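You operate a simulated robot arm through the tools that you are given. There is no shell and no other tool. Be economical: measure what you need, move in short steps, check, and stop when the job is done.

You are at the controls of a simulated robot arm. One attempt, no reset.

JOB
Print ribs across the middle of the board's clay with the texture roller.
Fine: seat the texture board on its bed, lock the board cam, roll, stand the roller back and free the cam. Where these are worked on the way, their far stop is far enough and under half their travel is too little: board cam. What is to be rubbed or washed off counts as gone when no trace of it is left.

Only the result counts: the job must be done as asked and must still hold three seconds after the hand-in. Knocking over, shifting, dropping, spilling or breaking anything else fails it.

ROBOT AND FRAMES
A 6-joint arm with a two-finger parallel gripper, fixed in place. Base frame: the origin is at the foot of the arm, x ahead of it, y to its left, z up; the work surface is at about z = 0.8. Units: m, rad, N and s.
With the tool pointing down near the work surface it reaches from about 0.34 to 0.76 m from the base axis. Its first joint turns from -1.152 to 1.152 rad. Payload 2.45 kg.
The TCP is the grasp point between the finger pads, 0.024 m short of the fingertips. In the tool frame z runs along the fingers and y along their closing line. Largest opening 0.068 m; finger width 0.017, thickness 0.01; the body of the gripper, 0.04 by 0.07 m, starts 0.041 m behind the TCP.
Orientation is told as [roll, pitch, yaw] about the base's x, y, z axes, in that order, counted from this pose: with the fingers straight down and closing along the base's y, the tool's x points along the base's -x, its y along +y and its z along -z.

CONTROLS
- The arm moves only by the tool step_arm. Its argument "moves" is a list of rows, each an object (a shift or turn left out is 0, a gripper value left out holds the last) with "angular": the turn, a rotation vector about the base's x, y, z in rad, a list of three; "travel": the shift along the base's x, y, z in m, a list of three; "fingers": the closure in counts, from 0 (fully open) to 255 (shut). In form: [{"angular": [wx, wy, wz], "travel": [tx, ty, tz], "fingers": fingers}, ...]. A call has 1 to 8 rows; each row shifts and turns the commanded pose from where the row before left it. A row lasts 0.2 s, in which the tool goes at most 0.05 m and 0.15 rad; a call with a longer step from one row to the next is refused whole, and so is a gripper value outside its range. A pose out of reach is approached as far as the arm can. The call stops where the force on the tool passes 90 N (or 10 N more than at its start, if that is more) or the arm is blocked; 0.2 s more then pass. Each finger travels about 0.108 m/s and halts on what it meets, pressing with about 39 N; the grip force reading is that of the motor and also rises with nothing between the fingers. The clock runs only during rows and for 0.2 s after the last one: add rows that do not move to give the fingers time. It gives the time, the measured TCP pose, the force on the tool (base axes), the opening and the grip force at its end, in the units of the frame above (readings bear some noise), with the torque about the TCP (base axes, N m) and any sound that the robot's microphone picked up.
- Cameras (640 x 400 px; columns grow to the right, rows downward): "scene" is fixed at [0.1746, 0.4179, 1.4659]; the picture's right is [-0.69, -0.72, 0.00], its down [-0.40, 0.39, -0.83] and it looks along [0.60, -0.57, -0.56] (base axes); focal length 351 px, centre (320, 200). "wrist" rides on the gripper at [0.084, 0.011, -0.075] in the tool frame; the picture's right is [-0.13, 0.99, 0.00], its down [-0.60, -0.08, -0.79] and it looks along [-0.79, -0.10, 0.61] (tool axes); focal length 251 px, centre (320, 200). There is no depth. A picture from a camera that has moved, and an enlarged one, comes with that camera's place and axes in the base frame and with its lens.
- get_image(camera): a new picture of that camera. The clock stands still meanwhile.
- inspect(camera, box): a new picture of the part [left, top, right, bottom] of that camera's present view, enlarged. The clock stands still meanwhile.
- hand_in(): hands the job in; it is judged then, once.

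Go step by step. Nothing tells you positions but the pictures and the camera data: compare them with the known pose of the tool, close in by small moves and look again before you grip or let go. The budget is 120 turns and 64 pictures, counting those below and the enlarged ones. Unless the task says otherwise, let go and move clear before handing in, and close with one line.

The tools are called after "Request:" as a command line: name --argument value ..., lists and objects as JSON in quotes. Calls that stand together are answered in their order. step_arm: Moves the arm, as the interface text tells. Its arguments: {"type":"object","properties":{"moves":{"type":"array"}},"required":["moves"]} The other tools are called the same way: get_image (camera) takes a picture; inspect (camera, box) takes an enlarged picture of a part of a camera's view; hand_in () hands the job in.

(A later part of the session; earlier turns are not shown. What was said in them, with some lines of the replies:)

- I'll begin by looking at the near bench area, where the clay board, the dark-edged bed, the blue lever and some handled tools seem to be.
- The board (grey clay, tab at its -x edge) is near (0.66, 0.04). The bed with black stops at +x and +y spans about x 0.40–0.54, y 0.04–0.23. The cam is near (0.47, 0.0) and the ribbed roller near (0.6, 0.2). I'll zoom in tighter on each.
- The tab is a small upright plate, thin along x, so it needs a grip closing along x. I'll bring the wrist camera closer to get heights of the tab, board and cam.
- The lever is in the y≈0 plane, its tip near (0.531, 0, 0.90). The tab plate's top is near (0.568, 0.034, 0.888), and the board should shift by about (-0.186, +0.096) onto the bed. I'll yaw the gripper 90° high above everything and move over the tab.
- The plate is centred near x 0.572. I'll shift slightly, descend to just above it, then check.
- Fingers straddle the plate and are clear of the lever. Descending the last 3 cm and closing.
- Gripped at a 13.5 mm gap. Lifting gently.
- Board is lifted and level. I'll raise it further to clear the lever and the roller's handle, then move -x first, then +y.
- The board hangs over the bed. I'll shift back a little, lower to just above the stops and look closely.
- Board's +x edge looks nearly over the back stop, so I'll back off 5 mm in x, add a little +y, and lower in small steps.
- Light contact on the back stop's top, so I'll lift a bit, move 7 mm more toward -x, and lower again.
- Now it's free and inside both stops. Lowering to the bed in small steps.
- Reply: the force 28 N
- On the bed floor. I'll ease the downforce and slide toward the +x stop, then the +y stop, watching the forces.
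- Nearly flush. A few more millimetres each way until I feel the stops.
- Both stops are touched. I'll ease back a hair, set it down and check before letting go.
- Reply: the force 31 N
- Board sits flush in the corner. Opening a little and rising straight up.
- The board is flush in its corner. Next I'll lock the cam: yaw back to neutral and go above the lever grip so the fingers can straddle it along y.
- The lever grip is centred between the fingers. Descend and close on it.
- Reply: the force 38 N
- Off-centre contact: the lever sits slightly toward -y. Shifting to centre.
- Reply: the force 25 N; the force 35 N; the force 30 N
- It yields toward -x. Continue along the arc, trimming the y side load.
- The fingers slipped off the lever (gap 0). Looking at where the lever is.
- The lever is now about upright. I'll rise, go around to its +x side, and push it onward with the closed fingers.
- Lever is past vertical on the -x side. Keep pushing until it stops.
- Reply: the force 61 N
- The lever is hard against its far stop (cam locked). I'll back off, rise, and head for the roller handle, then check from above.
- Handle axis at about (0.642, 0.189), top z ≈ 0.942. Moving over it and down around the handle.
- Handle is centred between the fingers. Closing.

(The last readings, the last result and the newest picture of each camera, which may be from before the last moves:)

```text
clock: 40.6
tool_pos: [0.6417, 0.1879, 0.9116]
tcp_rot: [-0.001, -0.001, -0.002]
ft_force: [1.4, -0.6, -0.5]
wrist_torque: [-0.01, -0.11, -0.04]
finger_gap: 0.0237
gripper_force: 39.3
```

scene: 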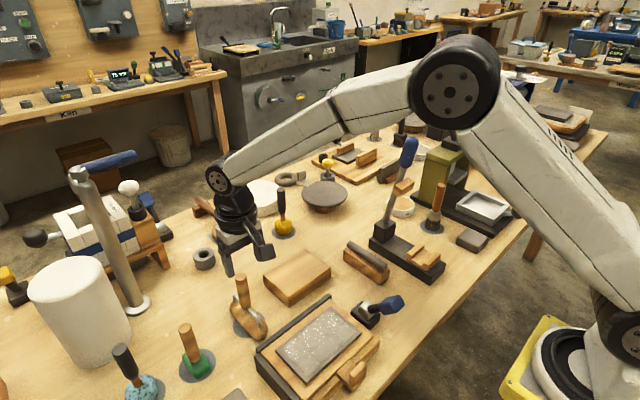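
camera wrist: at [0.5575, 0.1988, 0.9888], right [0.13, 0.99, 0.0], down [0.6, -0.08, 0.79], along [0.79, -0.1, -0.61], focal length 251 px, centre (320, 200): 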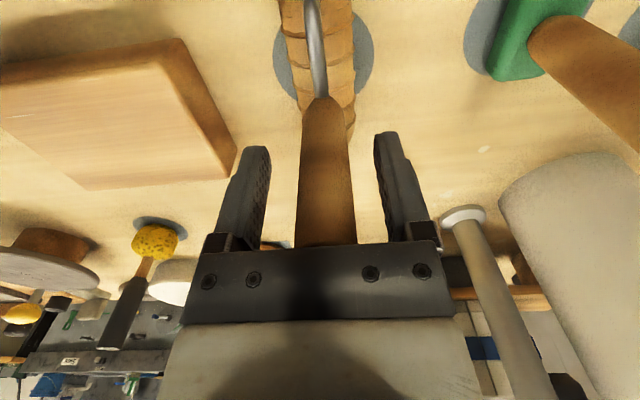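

Handle gripped at 23.7 mm. The roller stands with TCP z ≈ 0.912, so its underside is about 0.112 below the TCP. Lift and carry it over the clay, whose centre I put at about (0.469, 0.142).

Request:
step_arm --moves '[{"travel": [0, 0, 0.02]}, {"travel": [0, 0, 0.04]}, {"travel": [0, 0, 0.045]}, {"travel": [-0.034, 0, 0]}, {"travel": [-0.035, -0.02, 0]}, {"travel": [-0.035, -0.02, 0]}, {"travel": [-0.035, -0.02, 0]}, {"travel": [-0.035, -0.02, 0]}]'

Request:
get_image --camera "scene"

Request:
get_image --camera "wrist"

```text
clock: 42.4
tool_pos: [0.4672, 0.1083, 1.0173]
tcp_rot: [-0.001, 0.001, 0.0]
ft_force: [-0.2, -1.0, -2.0]
wrist_torque: [0.0, -0.03, 0.0]
finger_gap: 0.023
gripper_force: 38.8
```

```text
24 pictures are left
```

scene: 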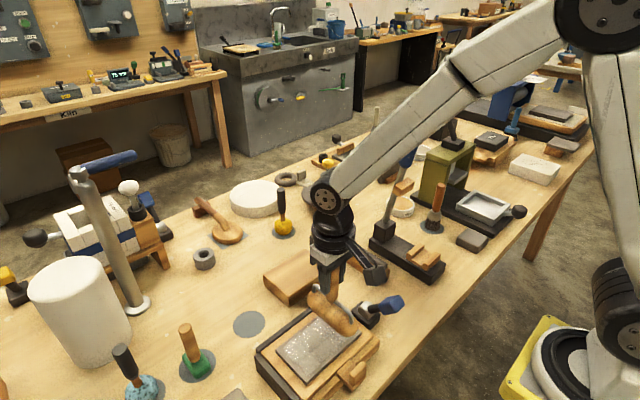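

```text
23 pictures are left
camera wrist: at [0.3843, 0.1188, 1.0945], right [0.13, 0.99, 0.0], down [0.6, -0.08, 0.79], along [0.79, -0.1, -0.61], focal length 251 px, centre (320, 200)
```

wrist: 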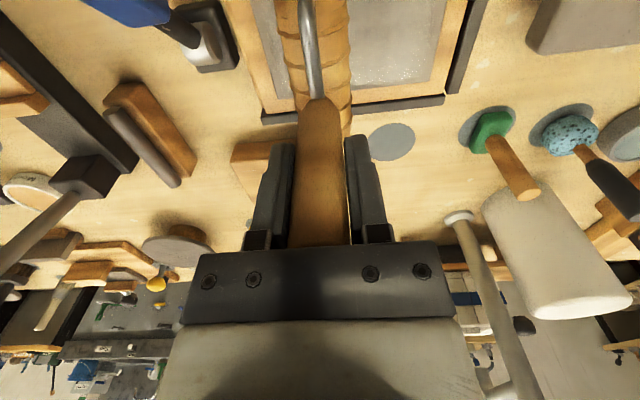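

The roller is over the -y half of the clay. Lowering in small steps till it touches.

Request:
step_arm --moves '[{"travel": [0.001, -0.004, -0.02]}, {"travel": [0, 0, -0.01]}, {"travel": [0, 0, -0.003]}, {}]'

Request:
inspect --camera "scene" --box '[240, 270, 400, 390]'

```text
clock: 43.4
tool_pos: [0.4679, 0.1033, 0.9845]
tcp_rot: [0.001, 0.0, 0.003]
ft_force: [0.4, -0.1, -1.8]
wrist_torque: [-0.01, 0.01, 0.02]
finger_gap: 0.0236
gripper_force: 38.9
```

```text
3.33 times, centred on (320, 330) of scene
camera zoom: at [0.1746, 0.4179, 1.4659], right [-0.69, -0.72, 0.0], down [-0.4, 0.39, -0.83], along [0.6, -0.57, -0.56], focal length 1170 px, centre (320, -233)
```

zoom: 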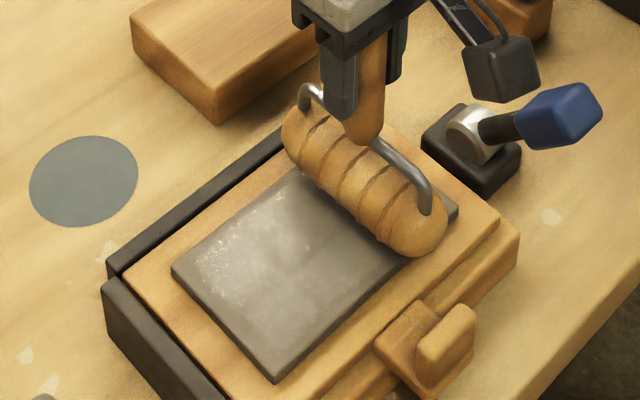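

Request:
step_arm --moves '[{"travel": [0, 0, -0.002]}, {"travel": [0, 0, -0.002]}, {}]'

```text
clock: 44.2
tool_pos: [0.4704, 0.1033, 0.9807]
tcp_rot: [0.0, -0.001, -0.001]
ft_force: [-0.9, -0.3, -2.7]
wrist_torque: [0.0, -0.01, -0.01]
finger_gap: 0.0235
gripper_force: 39.6
```

Request:
step_arm --moves '[{"travel": [0, 0, -0.002]}, {"travel": [0, 0, -0.002]}, {}]'

```text
clock: 45.0
tool_pos: [0.4683, 0.1033, 0.9775]
tcp_rot: [0.0, -0.001, -0.001]
ft_force: [0.3, 0.4, -2.1]
wrist_torque: [-0.03, 0.01, -0.02]
finger_gap: 0.0235
gripper_force: 39.1
```

Request:
step_arm --moves '[{"travel": [0, 0, -0.002]}, {"travel": [0, 0, -0.002]}, {}]'

```text
clock: 45.8
tool_pos: [0.4677, 0.1038, 0.9723]
tcp_rot: [0.0, 0.0, 0.0]
ft_force: [-0.2, -0.4, -2.1]
wrist_torque: [-0.01, -0.03, 0.01]
finger_gap: 0.0236
gripper_force: 38.5
```

Request:
step_arm --moves '[{"travel": [0, 0, -0.002]}, {"travel": [0, 0, -0.002]}, {}]'

Request:
inspect --camera "scene" --box '[240, 270, 400, 390]'

```text
clock: 46.6
tool_pos: [0.4708, 0.1031, 0.9692]
tcp_rot: [0.0, -0.001, 0.0]
ft_force: [-2.6, -0.5, 2.4]
wrist_torque: [0.0, 0.13, 0.02]
finger_gap: 0.0235
gripper_force: 39.5
```

```text
3.33 times, centred on (320, 330) of scene
camera zoom: at [0.1745, 0.4179, 1.4659], right [-0.69, -0.72, 0.0], down [-0.4, 0.39, -0.83], along [0.6, -0.57, -0.56], focal length 1170 px, centre (320, -233)
```

zoom: 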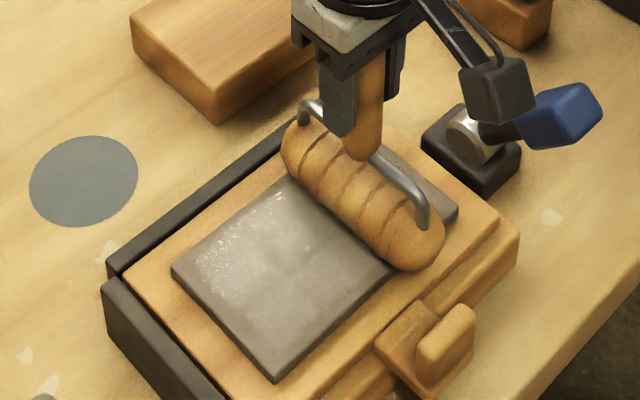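

Contact at TCP z ≈ 0.969. Pressing lightly and rolling along +y through the middle.

Request:
step_arm --moves '[{"travel": [0, 0, -0.001]}, {"travel": [0, 0.01, 0]}, {"travel": [0, 0.01, 0]}, {"travel": [0, 0.01, 0]}]'

```text
clock: 47.6
tool_pos: [0.4695, 0.1335, 0.969]
tcp_rot: [0.0, -0.003, 0.0]
ft_force: [1.1, -10.1, 25.2]
wrist_torque: [-0.72, 0.09, 0.06]
finger_gap: 0.0234
gripper_force: 39.5
```

Request:
step_arm --moves '[{"travel": [0, 0.01, 0]}, {"travel": [0, 0.01, 0]}, {"travel": [0, 0.01, 0]}, {"travel": [0, 0.01, 0]}, {"travel": [0, 0.01, 0]}, {}]'

Request:
inspect --camera "scene" --box '[240, 270, 400, 390]'

```text
clock: 49.0
tool_pos: [0.4704, 0.1839, 0.9679]
tcp_rot: [0.0, 0.0, 0.001]
ft_force: [-0.3, -9.4, 20.1]
wrist_torque: [-0.56, -0.18, -0.08]
finger_gap: 0.0237
gripper_force: 39.0
```

```text
3.33 times, centred on (320, 330) of scene
camera zoom: at [0.1742, 0.4176, 1.4661], right [-0.69, -0.72, 0.0], down [-0.4, 0.39, -0.83], along [0.6, -0.57, -0.56], focal length 1170 px, centre (320, -233)
```

zoom: 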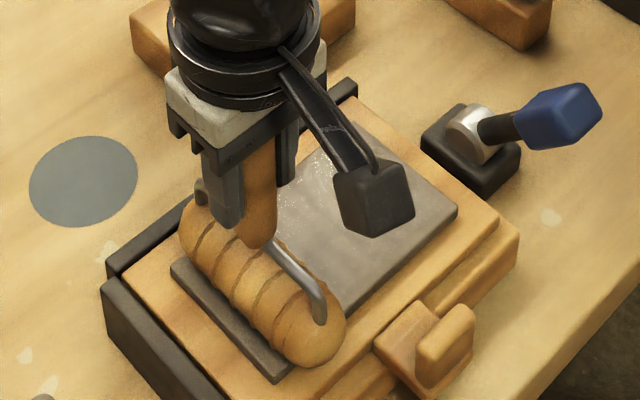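

Stroke done; lifting to look at the clay.

Request:
step_arm --moves '[{"travel": [0, 0, 0.02]}, {"travel": [0, 0, 0.03]}, {"travel": [0.03, 0.003, 0.01]}, {"travel": [0.045, 0, 0]}, {"travel": [0.045, 0, 0]}, {"travel": [0.045, 0, 0]}, {}]'

Request:
inspect --camera "scene" --box '[240, 270, 400, 390]'

```text
clock: 50.6
tool_pos: [0.6358, 0.1847, 1.0288]
tcp_rot: [0.0, 0.0, 0.001]
ft_force: [0.3, 0.3, -2.3]
wrist_torque: [-0.04, 0.02, -0.01]
finger_gap: 0.0236
gripper_force: 39.6
```

```text
3.33 times, centred on (320, 330) of scene
camera zoom: at [0.1746, 0.4179, 1.4659], right [-0.69, -0.72, 0.0], down [-0.4, 0.39, -0.83], along [0.6, -0.57, -0.56], focal length 1170 px, centre (320, -233)
```

zoom: 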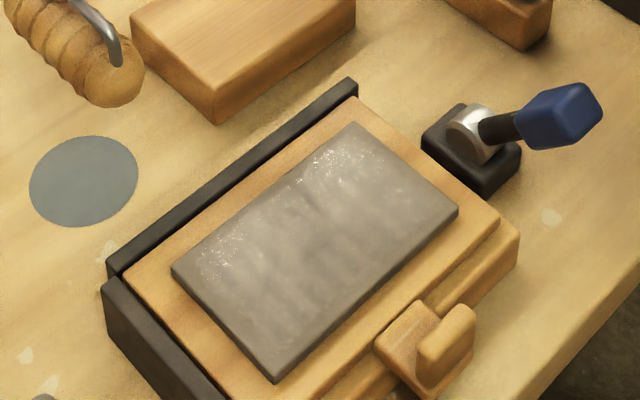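

Request:
inspect --camera "scene" --box '[278, 298, 358, 368]'

```text
5.71 times, centred on (318, 333) of scene
camera zoom: at [0.1746, 0.4179, 1.4659], right [-0.69, -0.72, 0.0], down [-0.4, 0.39, -0.83], along [0.6, -0.57, -0.56], focal length 2007 px, centre (331, -560)
```

zoom: 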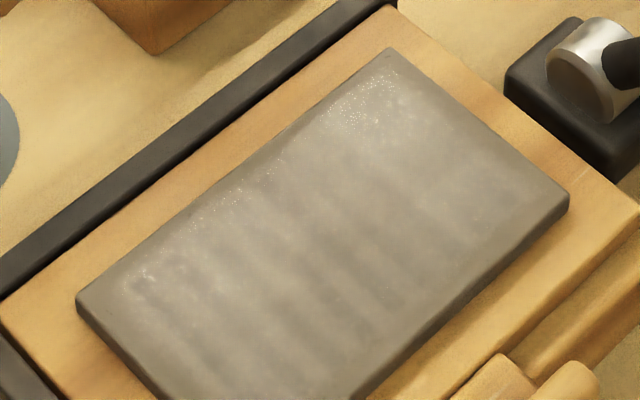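

Ribs show across the middle, though faintly. I'll look closer with the wrist camera before standing the roller back.

Request:
step_arm --moves '[{"travel": [-0.04, 0.01, 0.01]}, {"travel": [-0.04, 0.01, 0]}, {"travel": [-0.04, 0.015, 0]}, {"travel": [-0.04, 0.015, 0]}, {"travel": [-0.035, 0.015, 0]}, {}]'

Request:
inspect --camera "wrist" --box '[120, 20, 300, 160]'

```text
clock: 52.0
tool_pos: [0.4393, 0.2506, 1.0378]
tcp_rot: [0.001, -0.001, 0.001]
ft_force: [0.3, 1.1, -2.7]
wrist_torque: [0.0, -0.01, -0.02]
finger_gap: 0.0234
gripper_force: 39.1
```

```text
2.86 times, centred on (210, 90) of wrist
camera zoom: at [0.3558, 0.2624, 1.1146], right [0.13, 0.99, 0.0], down [0.6, -0.08, 0.79], along [0.79, -0.1, -0.61], focal length 718 px, centre (634, 514)
```

zoom: 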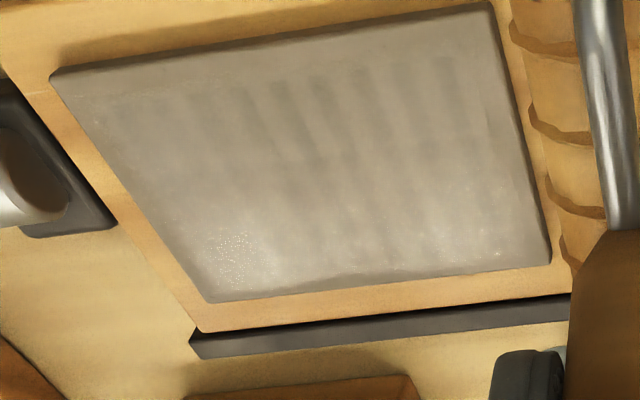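

Ribs are present through the middle. A return pass at the same pressure will make the print firm and even.

Request:
step_arm --moves '[{"travel": [0.015, -0.033, 0]}, {"travel": [0.015, -0.033, 0]}, {"travel": [0, 0, -0.03]}, {"travel": [0, 0, -0.03]}, {"travel": [0, 0, -0.006]}, {"travel": [0, 0, -0.004]}, {}]'

```text
clock: 53.6
tool_pos: [0.4701, 0.1841, 0.9689]
tcp_rot: [-0.001, 0.0, 0.0]
ft_force: [0.2, 0.2, -2.8]
wrist_torque: [-0.01, -0.02, 0.03]
finger_gap: 0.0236
gripper_force: 38.8
```

Request:
step_arm --moves '[{"travel": [0, 0, -0.001]}, {"travel": [0, 0, -0.001]}, {}]'

```text
clock: 54.4
tool_pos: [0.4696, 0.1844, 0.9674]
tcp_rot: [0.001, -0.002, 0.002]
ft_force: [-9.5, -5.2, 28.9]
wrist_torque: [-0.35, 0.25, -0.03]
finger_gap: 0.0237
gripper_force: 38.9
```

Request:
step_arm --moves '[{"travel": [0, -0.01, 0]}, {"travel": [0, -0.01, 0]}, {"travel": [0, -0.01, 0]}, {"travel": [0, -0.01, 0]}, {"travel": [0, -0.01, 0]}, {"travel": [0, -0.01, 0]}, {"travel": [0, -0.01, 0]}, {"travel": [0, -0.01, 0]}]'

Request:
step_arm --moves '[{"travel": [0, 0, 0.03]}, {"travel": [0, 0, 0.03]}, {"travel": [0, 0.04, 0.01]}, {"travel": [0.01, 0.045, 0]}, {"travel": [0.045, 0.0, 0]}, {"travel": [0.045, 0, 0]}, {"travel": [0.045, 0, 0]}, {"travel": [0.02, 0, 0]}]'

Request:
inspect --camera "scene" --box '[278, 298, 358, 368]'

Request:
get_image --camera "wrist"

```text
clock: 56.2
tool_pos: [0.4703, 0.1062, 0.9671]
tcp_rot: [0.003, -0.004, -0.002]
ft_force: [-0.4, 11.5, 26.8]
wrist_torque: [0.8, -0.06, -0.03]
finger_gap: 0.0233
gripper_force: 38.8
```

```text
clock: 58.0
tool_pos: [0.6319, 0.1902, 1.0355]
tcp_rot: [0.0, 0.001, 0.0]
ft_force: [-0.4, -0.1, -2.8]
wrist_torque: [-0.02, 0.01, -0.02]
finger_gap: 0.0238
gripper_force: 38.9
```

```text
5.71 times, centred on (318, 333) of scene
camera zoom: at [0.1746, 0.418, 1.4659], right [-0.69, -0.72, 0.0], down [-0.4, 0.39, -0.83], along [0.6, -0.57, -0.56], focal length 2007 px, centre (331, -560)
```

zoom: 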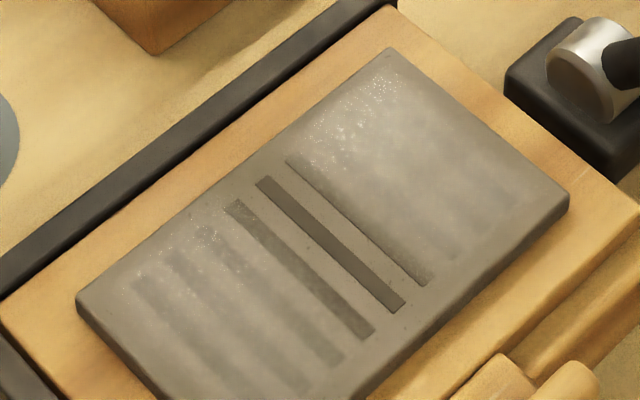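

```text
15 pictures are left
camera wrist: at [0.5502, 0.2016, 1.1125], right [0.13, 0.99, 0.0], down [0.6, -0.08, 0.79], along [0.79, -0.1, -0.61], focal length 251 px, centre (320, 200)
```

wrist: 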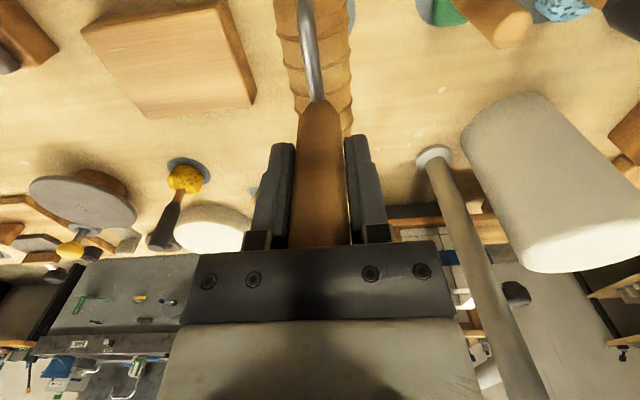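

The return pass deepened the print unevenly, with the middle rib full and its neighbours partial, so it accumulates. More passes are needed until all the ribs are full.

Request:
step_arm --moves '[{"travel": [-0.045, 0, 0]}, {"travel": [-0.045, 0, 0]}, {"travel": [-0.045, 0, 0]}, {"travel": [-0.03, -0.003, -0.01]}, {"travel": [0, 0, -0.03]}, {"travel": [0, 0, -0.024]}, {"travel": [0, 0, -0.006]}, {}]'

Request:
step_arm --moves '[{"travel": [0, -0.01, 0]}, {"travel": [0, -0.01, 0]}, {"travel": [0, -0.01, 0]}, {"travel": [0, -0.01, 0]}, {"travel": [0, -0.01, 0]}, {"travel": [0, -0.01, 0]}, {"travel": [0, -0.01, 0]}, {"travel": [0, -0.01, 0]}]'

Request:
step_arm --moves '[{"travel": [0, 0.01, 0]}, {"travel": [0, 0.01, 0]}, {"travel": [0, 0.01, 0]}, {"travel": [0, 0.01, 0]}, {"travel": [0, 0.01, 0]}, {"travel": [0, 0.01, 0]}, {"travel": [0, 0.01, 0]}, {"travel": [0, 0.01, 0]}]'

Request:
step_arm --moves '[{"travel": [0, 0, 0.03]}, {"travel": [0, 0, 0.03]}, {"travel": [0.03, 0.004, 0.01]}, {"travel": [0.045, 0.0, 0]}, {"travel": [0.045, 0, 0]}, {"travel": [0.045, 0, 0]}]'

Request:
inspect --camera "scene" --box '[278, 298, 358, 368]'

```text
clock: 59.8
tool_pos: [0.4696, 0.1874, 0.9664]
tcp_rot: [0.0, -0.001, 0.0]
ft_force: [-3.9, 0.5, 7.9]
wrist_torque: [0.01, 0.08, -0.02]
finger_gap: 0.0236
gripper_force: 39.1
```

```text
clock: 61.6
tool_pos: [0.471, 0.1071, 0.966]
tcp_rot: [0.001, -0.004, 0.0]
ft_force: [0.4, 10.2, 24.2]
wrist_torque: [0.73, -0.4, 0.15]
finger_gap: 0.0235
gripper_force: 38.6
```

```text
clock: 63.4
tool_pos: [0.4691, 0.1879, 0.9654]
tcp_rot: [-0.001, -0.001, -0.001]
ft_force: [0.2, -4.5, 9.5]
wrist_torque: [-0.3, 0.1, 0.04]
finger_gap: 0.0236
gripper_force: 38.8
```

```text
clock: 64.8
tool_pos: [0.6366, 0.1905, 1.0383]
tcp_rot: [0.0, 0.0, -0.001]
ft_force: [-0.6, 0.2, -2.3]
wrist_torque: [0.02, 0.01, 0.01]
finger_gap: 0.0237
gripper_force: 39.2
```

```text
5.71 times, centred on (318, 333) of scene
camera zoom: at [0.1746, 0.418, 1.4659], right [-0.69, -0.72, 0.0], down [-0.4, 0.39, -0.83], along [0.6, -0.57, -0.56], focal length 2007 px, centre (331, -560)
```

zoom: 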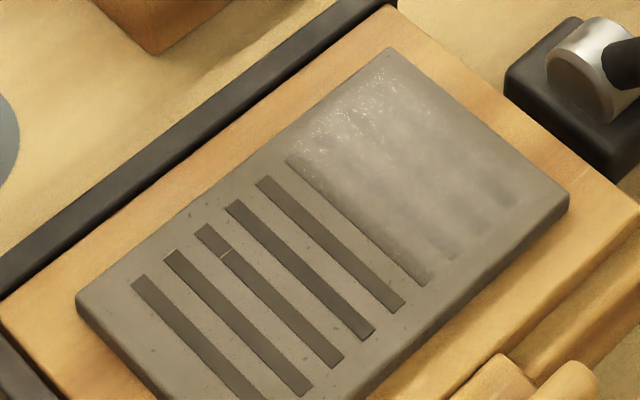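

Five ribs are now crisp; the -y part of the clay is still soft. Working that side, from y≈0.15 down to 0.085 and back.

Request:
step_arm --moves '[{"travel": [-0.045, 0, 0]}, {"travel": [-0.045, 0, 0]}, {"travel": [-0.045, 0, 0]}, {"travel": [-0.03, -0.034, -0.01]}, {"travel": [0, 0, -0.03]}, {"travel": [0, 0, -0.024]}, {"travel": [0, 0, -0.0065]}, {}]'

Request:
step_arm --moves '[{"travel": [0, -0.01, 0]}, {"travel": [0, -0.01, 0]}, {"travel": [0, -0.01, 0]}, {"travel": [0, -0.01, 0]}, {"travel": [0, -0.01, 0]}, {"travel": [0, -0.01, 0]}, {"travel": [0, -0.01, 0]}]'

Request:
step_arm --moves '[{"travel": [0, 0.01, 0]}, {"travel": [0, 0.01, 0]}, {"travel": [0, 0.01, 0]}, {"travel": [0, 0.01, 0]}, {"travel": [0, 0.01, 0]}, {"travel": [0, 0.01, 0]}, {"travel": [0, 0.01, 0]}]'

Request:
step_arm --moves '[{"travel": [0, 0, 0.03]}, {"travel": [0, 0.01, 0.03]}, {"travel": [0.03, 0.025, 0.01]}, {"travel": [0.045, 0.0, 0]}, {"travel": [0.045, 0, 0]}, {"travel": [0.045, 0, 0]}]'

Request:
inspect --camera "scene" --box '[278, 298, 358, 368]'

```text
clock: 66.6
tool_pos: [0.4706, 0.1566, 0.9662]
tcp_rot: [0.001, 0.001, 0.0]
ft_force: [0.1, -0.8, -2.3]
wrist_torque: [0.04, 0.02, -0.01]
finger_gap: 0.0235
gripper_force: 39.2
```

```text
clock: 68.2
tool_pos: [0.471, 0.087, 0.9661]
tcp_rot: [0.0, -0.001, -0.001]
ft_force: [0.4, 5.8, 9.1]
wrist_torque: [0.35, 0.42, -0.16]
finger_gap: 0.0236
gripper_force: 39.4
```

```text
clock: 69.8
tool_pos: [0.4697, 0.1555, 0.9656]
tcp_rot: [-0.001, 0.0, 0.0]
ft_force: [-0.4, -9.8, 23.6]
wrist_torque: [-0.63, -0.07, 0.0]
finger_gap: 0.0241
gripper_force: 38.9
```

```text
clock: 71.2
tool_pos: [0.6355, 0.1915, 1.0358]
tcp_rot: [0.002, 0.001, 0.0]
ft_force: [0.5, 0.3, -2.3]
wrist_torque: [-0.01, 0.0, 0.03]
finger_gap: 0.0237
gripper_force: 38.6
```

```text
5.71 times, centred on (318, 333) of scene
camera zoom: at [0.1746, 0.418, 1.4659], right [-0.69, -0.72, 0.0], down [-0.4, 0.39, -0.83], along [0.6, -0.57, -0.56], focal length 2007 px, centre (331, -560)
```

zoom: 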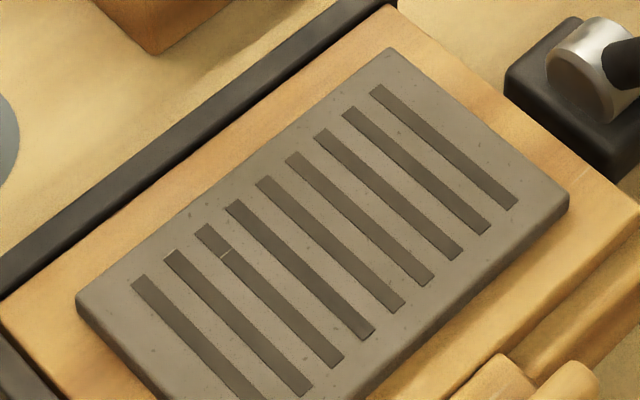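

All nine ribs are printed. I'll check the small light fleck on one rib and the far ends.

Request:
inspect --camera "scene" --box '[288, 322, 334, 372]'

```text
8.00 times, centred on (311, 347) of scene
camera zoom: at [0.1746, 0.418, 1.4659], right [-0.69, -0.72, 0.0], down [-0.4, 0.39, -0.83], along [0.6, -0.57, -0.56], focal length 2809 px, centre (392, -976)
```

zoom: 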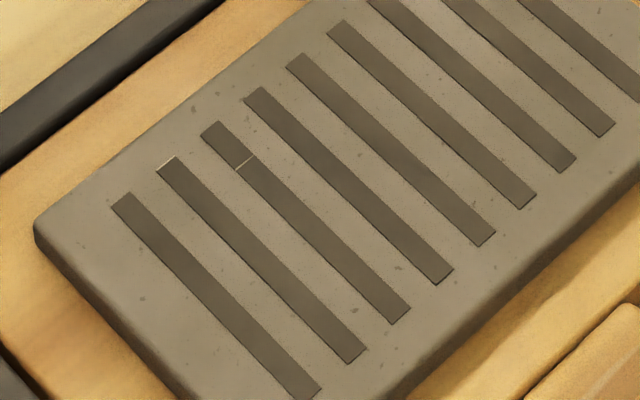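

Print is complete. Now I'll stand the roller back on its mat at (0.642, 0.188).

Request:
step_arm --moves '[{"travel": [0.0065, -0.003, -0.03]}, {"travel": [0, 0, -0.045]}, {"travel": [0, 0, -0.035]}, {"travel": [0, 0, -0.012]}, {}]'

Request:
inspect --camera "scene" --box '[190, 240, 310, 350]'

```text
clock: 72.4
tool_pos: [0.6417, 0.1896, 0.9145]
tcp_rot: [0.0, 0.0, 0.0]
ft_force: [-0.5, 0.6, -2.7]
wrist_torque: [0.01, -0.03, 0.0]
finger_gap: 0.0238
gripper_force: 39.0
```

```text
3.64 times, centred on (250, 295) of scene
camera zoom: at [0.1746, 0.418, 1.4659], right [-0.69, -0.72, 0.0], down [-0.4, 0.39, -0.83], along [0.6, -0.57, -0.56], focal length 1277 px, centre (574, -146)
```

zoom: 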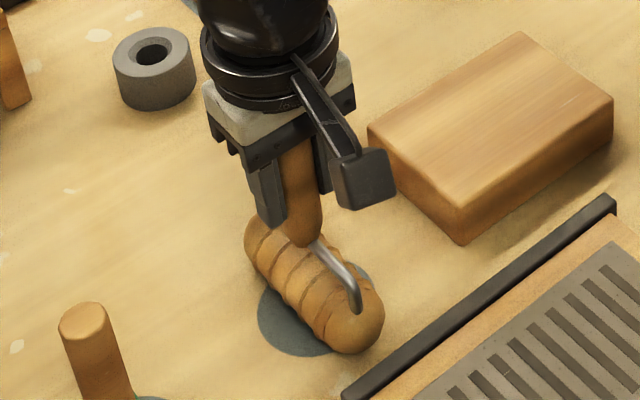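

Request:
step_arm --moves '[{"travel": [0, 0, -0.002]}, {"travel": [0, 0, -0.0015]}, {}]'

```text
clock: 73.2
tool_pos: [0.6416, 0.1896, 0.9105]
tcp_rot: [0.0, 0.0, -0.001]
ft_force: [-0.3, 0.1, -2.0]
wrist_torque: [0.02, 0.01, -0.01]
finger_gap: 0.0238
gripper_force: 38.7
```

Request:
step_arm --moves '[{"travel": [0, 0, -0.0015]}, {}, {}]'

```text
clock: 74.0
tool_pos: [0.6416, 0.189, 0.9093]
tcp_rot: [-0.002, 0.0, 0.001]
ft_force: [0.9, 0.3, -3.0]
wrist_torque: [-0.02, 0.0, -0.02]
finger_gap: 0.0238
gripper_force: 38.8
```

Request:
step_arm --moves '[{"travel": [0, 0, -0.001]}, {"travel": [0, 0, -0.0005]}, {}]'

```text
clock: 74.8
tool_pos: [0.6415, 0.1902, 0.9093]
tcp_rot: [0.002, -0.002, -0.002]
ft_force: [-3.7, 0.5, 15.8]
wrist_torque: [-0.1, 0.91, -0.02]
finger_gap: 0.0237
gripper_force: 39.5
```

Touching the mat. Releasing gently and rising.

Request:
step_arm --moves '[{"travel": [0, 0, 0.0005], "fingers": 155}, {"fingers": 140}, {"fingers": 70}, {}, {}]'

Request:
inspect --camera "scene" --box '[190, 240, 310, 350]'

```text
clock: 76.0
tool_pos: [0.641, 0.1889, 0.908]
tcp_rot: [0.001, -0.003, 0.001]
ft_force: [3.3, -0.3, 11.0]
wrist_torque: [0.03, 0.13, 0.0]
finger_gap: 0.0495
gripper_force: 0.1
```

```text
3.64 times, centred on (250, 295) of scene
camera zoom: at [0.1744, 0.4179, 1.4659], right [-0.69, -0.72, 0.0], down [-0.4, 0.39, -0.83], along [0.6, -0.57, -0.56], focal length 1277 px, centre (574, -146)
```

zoom: 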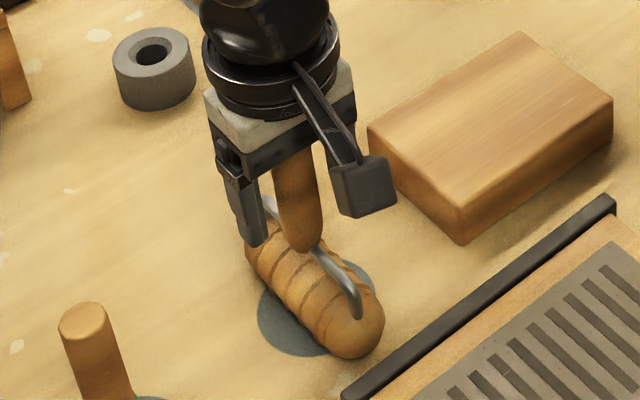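

Roller stands in place. Rise and travel high to the -x side of the cam lever with fingers closed.

Request:
step_arm --moves '[{"travel": [0, 0, 0.03]}, {"travel": [0, 0, 0.045]}, {"travel": [0, 0, 0.045]}, {"travel": [-0.03, -0.035, 0.01], "fingers": 255}, {"travel": [-0.035, -0.03, 0]}, {"travel": [-0.035, -0.03, 0]}, {"travel": [-0.035, -0.03, 0]}, {"travel": [-0.035, -0.03, 0]}]'

Request:
step_arm --moves '[{"travel": [-0.035, -0.03, 0]}, {"travel": [-0.04, -0.01, 0]}, {"travel": [-0.041, 0, 0]}, {"travel": [0, 0, -0.04]}, {}]'

Request:
get_image --camera "scene"

Request:
get_image --camera "wrist"

```text
clock: 77.8
tool_pos: [0.4728, 0.0342, 1.0392]
tcp_rot: [-0.001, 0.0, 0.002]
ft_force: [-1.1, -0.6, -0.4]
wrist_torque: [0.0, -0.02, 0.04]
finger_gap: 0.0001
gripper_force: 24.1
```

```text
clock: 79.0
tool_pos: [0.3547, -0.0053, 0.9995]
tcp_rot: [0.0, 0.0, 0.001]
ft_force: [0.9, -0.9, -0.7]
wrist_torque: [-0.02, -0.04, 0.01]
finger_gap: 0.0
gripper_force: 24.1
```

```text
9 pictures are left
```

scene: 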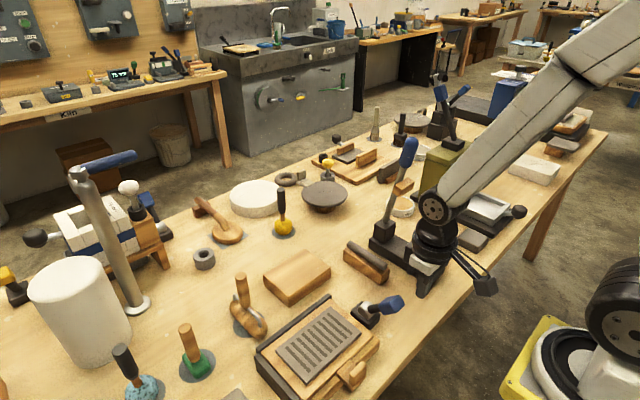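

```text
8 pictures are left
camera wrist: at [0.2718, 0.0049, 1.0755], right [0.13, 0.99, 0.0], down [0.6, -0.08, 0.79], along [0.79, -0.1, -0.61], focal length 251 px, centre (320, 200)
```

wrist: 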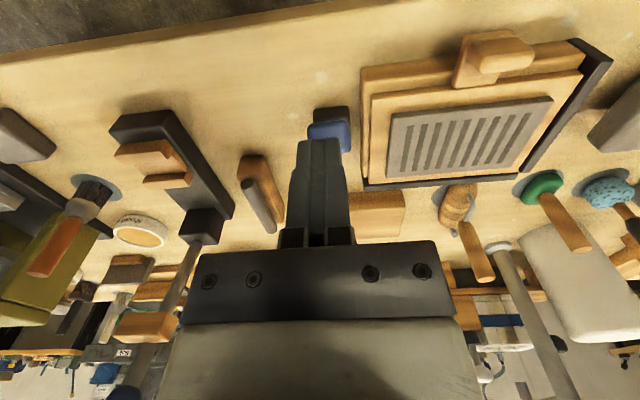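

The lever is right ahead. Descend on its -x side and push it back toward +x, rising as it comes upright.

Request:
step_arm --moves '[{"travel": [0, 0, -0.045]}, {"travel": [0, 0, -0.045]}, {"travel": [0, 0, -0.008]}, {"travel": [0.015, 0, 0]}, {"travel": [0.01, 0, 0]}, {"travel": [0.008, 0, 0.003]}, {"travel": [0.008, 0, 0.003]}, {}]'

```text
clock: 80.8
tool_pos: [0.3982, -0.0052, 0.9069]
tcp_rot: [0.001, 0.001, 0.001]
ft_force: [-0.1, 0.7, 0.1]
wrist_torque: [0.04, -0.01, 0.03]
finger_gap: 0.0
gripper_force: 23.4
```

Request:
step_arm --moves '[{"travel": [0.008, 0, 0.003]}, {"travel": [0.008, 0, 0.003]}, {"travel": [0.008, 0, 0.003]}, {"travel": [0.008, 0, 0.003]}, {"travel": [0.008, 0, 0.002]}, {}]'

Request:
inspect --camera "scene" --box '[280, 220, 440, 340]'

```text
clock: 82.2
tool_pos: [0.4373, -0.0071, 0.9192]
tcp_rot: [0.0, 0.0, 0.001]
ft_force: [-0.8, 0.4, -0.3]
wrist_torque: [-0.01, -0.03, -0.01]
finger_gap: 0.0002
gripper_force: 23.9
```

```text
3.33 times, centred on (360, 280) of scene
camera zoom: at [0.1745, 0.4179, 1.4659], right [-0.69, -0.72, 0.0], down [-0.4, 0.39, -0.83], along [0.6, -0.57, -0.56], focal length 1170 px, centre (187, -67)
```

zoom: 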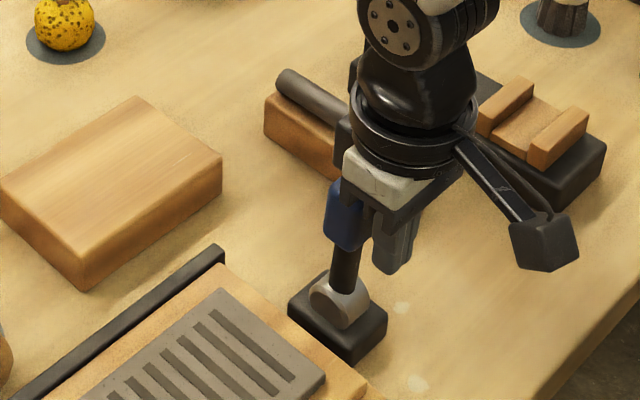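

Lever is near vertical; continue.

Request:
step_arm --moves '[{"travel": [0.008, 0, 0.004]}, {"travel": [0.008, 0, 0.002]}, {"travel": [0.008, 0, 0]}, {"travel": [0.008, 0, -0.002]}, {"travel": [0.008, 0, -0.003]}, {"travel": [0.008, 0, -0.004]}, {"travel": [0.008, 0, -0.005]}, {}]'

```text
clock: 84.0
tool_pos: [0.4929, -0.0068, 0.9128]
tcp_rot: [-0.001, -0.001, 0.0]
ft_force: [0.0, -0.6, 0.5]
wrist_torque: [0.01, -0.01, -0.01]
finger_gap: 0.0001
gripper_force: 23.6
```

Request:
step_arm --moves '[{"travel": [0.006, 0, -0.003]}, {"travel": [0.006, 0, -0.003]}, {"travel": [0.004, 0, -0.003]}, {}]'

Request:
inspect --camera "scene" --box '[280, 220, 440, 340]'

```text
clock: 84.7
tool_pos: [0.4993, -0.0071, 0.909]
tcp_rot: [0.0, 0.022, -0.001]
ft_force: [-23.1, -2.1, 36.7]
wrist_torque: [0.04, 0.26, -0.01]
finger_gap: 0.0
gripper_force: 23.7
stopped in row 3: the force on the tool passed its limit at 103 N (the readings are from after the stop); the commanded pose is now the measured one
```

```text
3.33 times, centred on (360, 280) of scene
camera zoom: at [0.1733, 0.4179, 1.4661], right [-0.69, -0.72, 0.0], down [-0.4, 0.39, -0.83], along [0.6, -0.57, -0.56], focal length 1170 px, centre (187, -67)
```

zoom: 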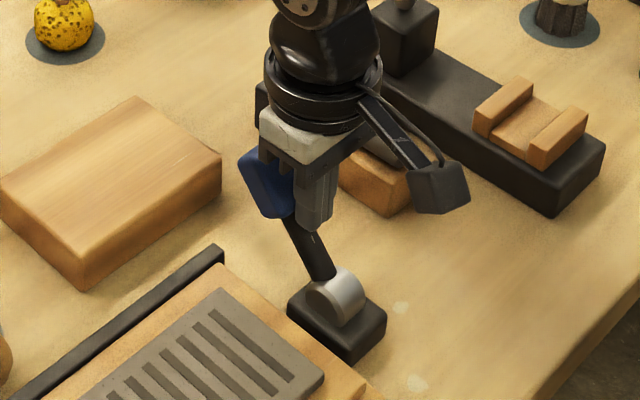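

The lever is back at its free stop. Back off, rise clear, and take a final look.

Request:
step_arm --moves '[{"travel": [-0.01, 0, 0.006]}, {"travel": [-0.02, 0, 0.03]}, {"travel": [0, 0, 0.045]}, {"travel": [0, -0.03, 0.035]}, {"travel": [0, -0.03, 0.03]}, {}]'

Request:
get_image --camera "scene"

Request:
inspect --camera "scene" --box '[220, 250, 400, 400]'

```text
clock: 86.1
tool_pos: [0.4687, -0.0683, 1.0521]
tcp_rot: [0.0, 0.017, 0.0]
ft_force: [0.8, 0.5, -0.1]
wrist_torque: [0.01, 0.0, -0.03]
finger_gap: 0.0
gripper_force: 23.9
```

```text
5 pictures are left
```

scene: 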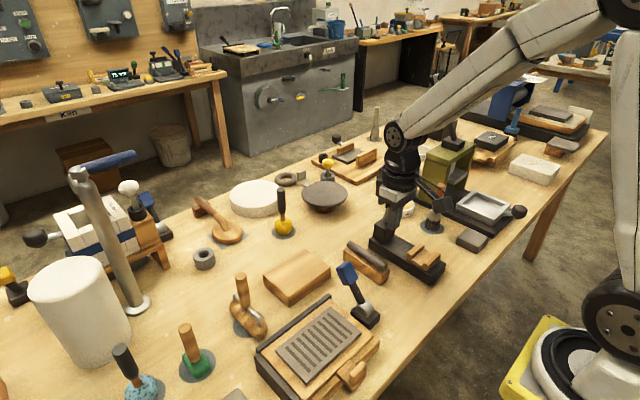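

```text
2.67 times, centred on (310, 325) of scene
camera zoom: at [0.1745, 0.4179, 1.4659], right [-0.69, -0.72, 0.0], down [-0.4, 0.39, -0.83], along [0.6, -0.57, -0.56], focal length 936 px, centre (347, -133)
```

zoom: 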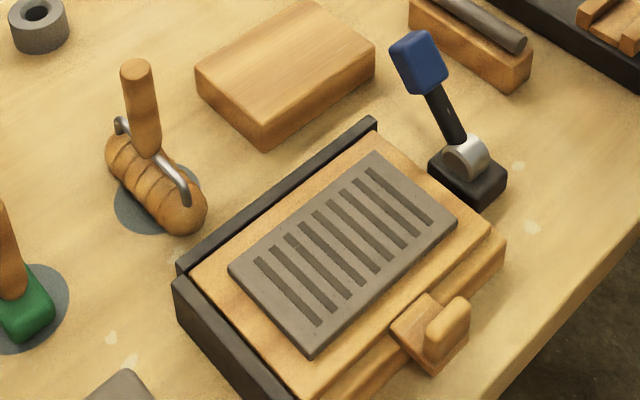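

The ribs are crisp, the board sits in the bed, the roller stands on its mat, the cam is free and the arm is clear, so I'm handing in.

Request:
hand_in

```text
The job is handed in.
```

I handed the job in with nine ribs printed across the middle of the clay. The board is seated on its bed, the cam was locked for the rolling and is free again, and the roller stands back on its mat.
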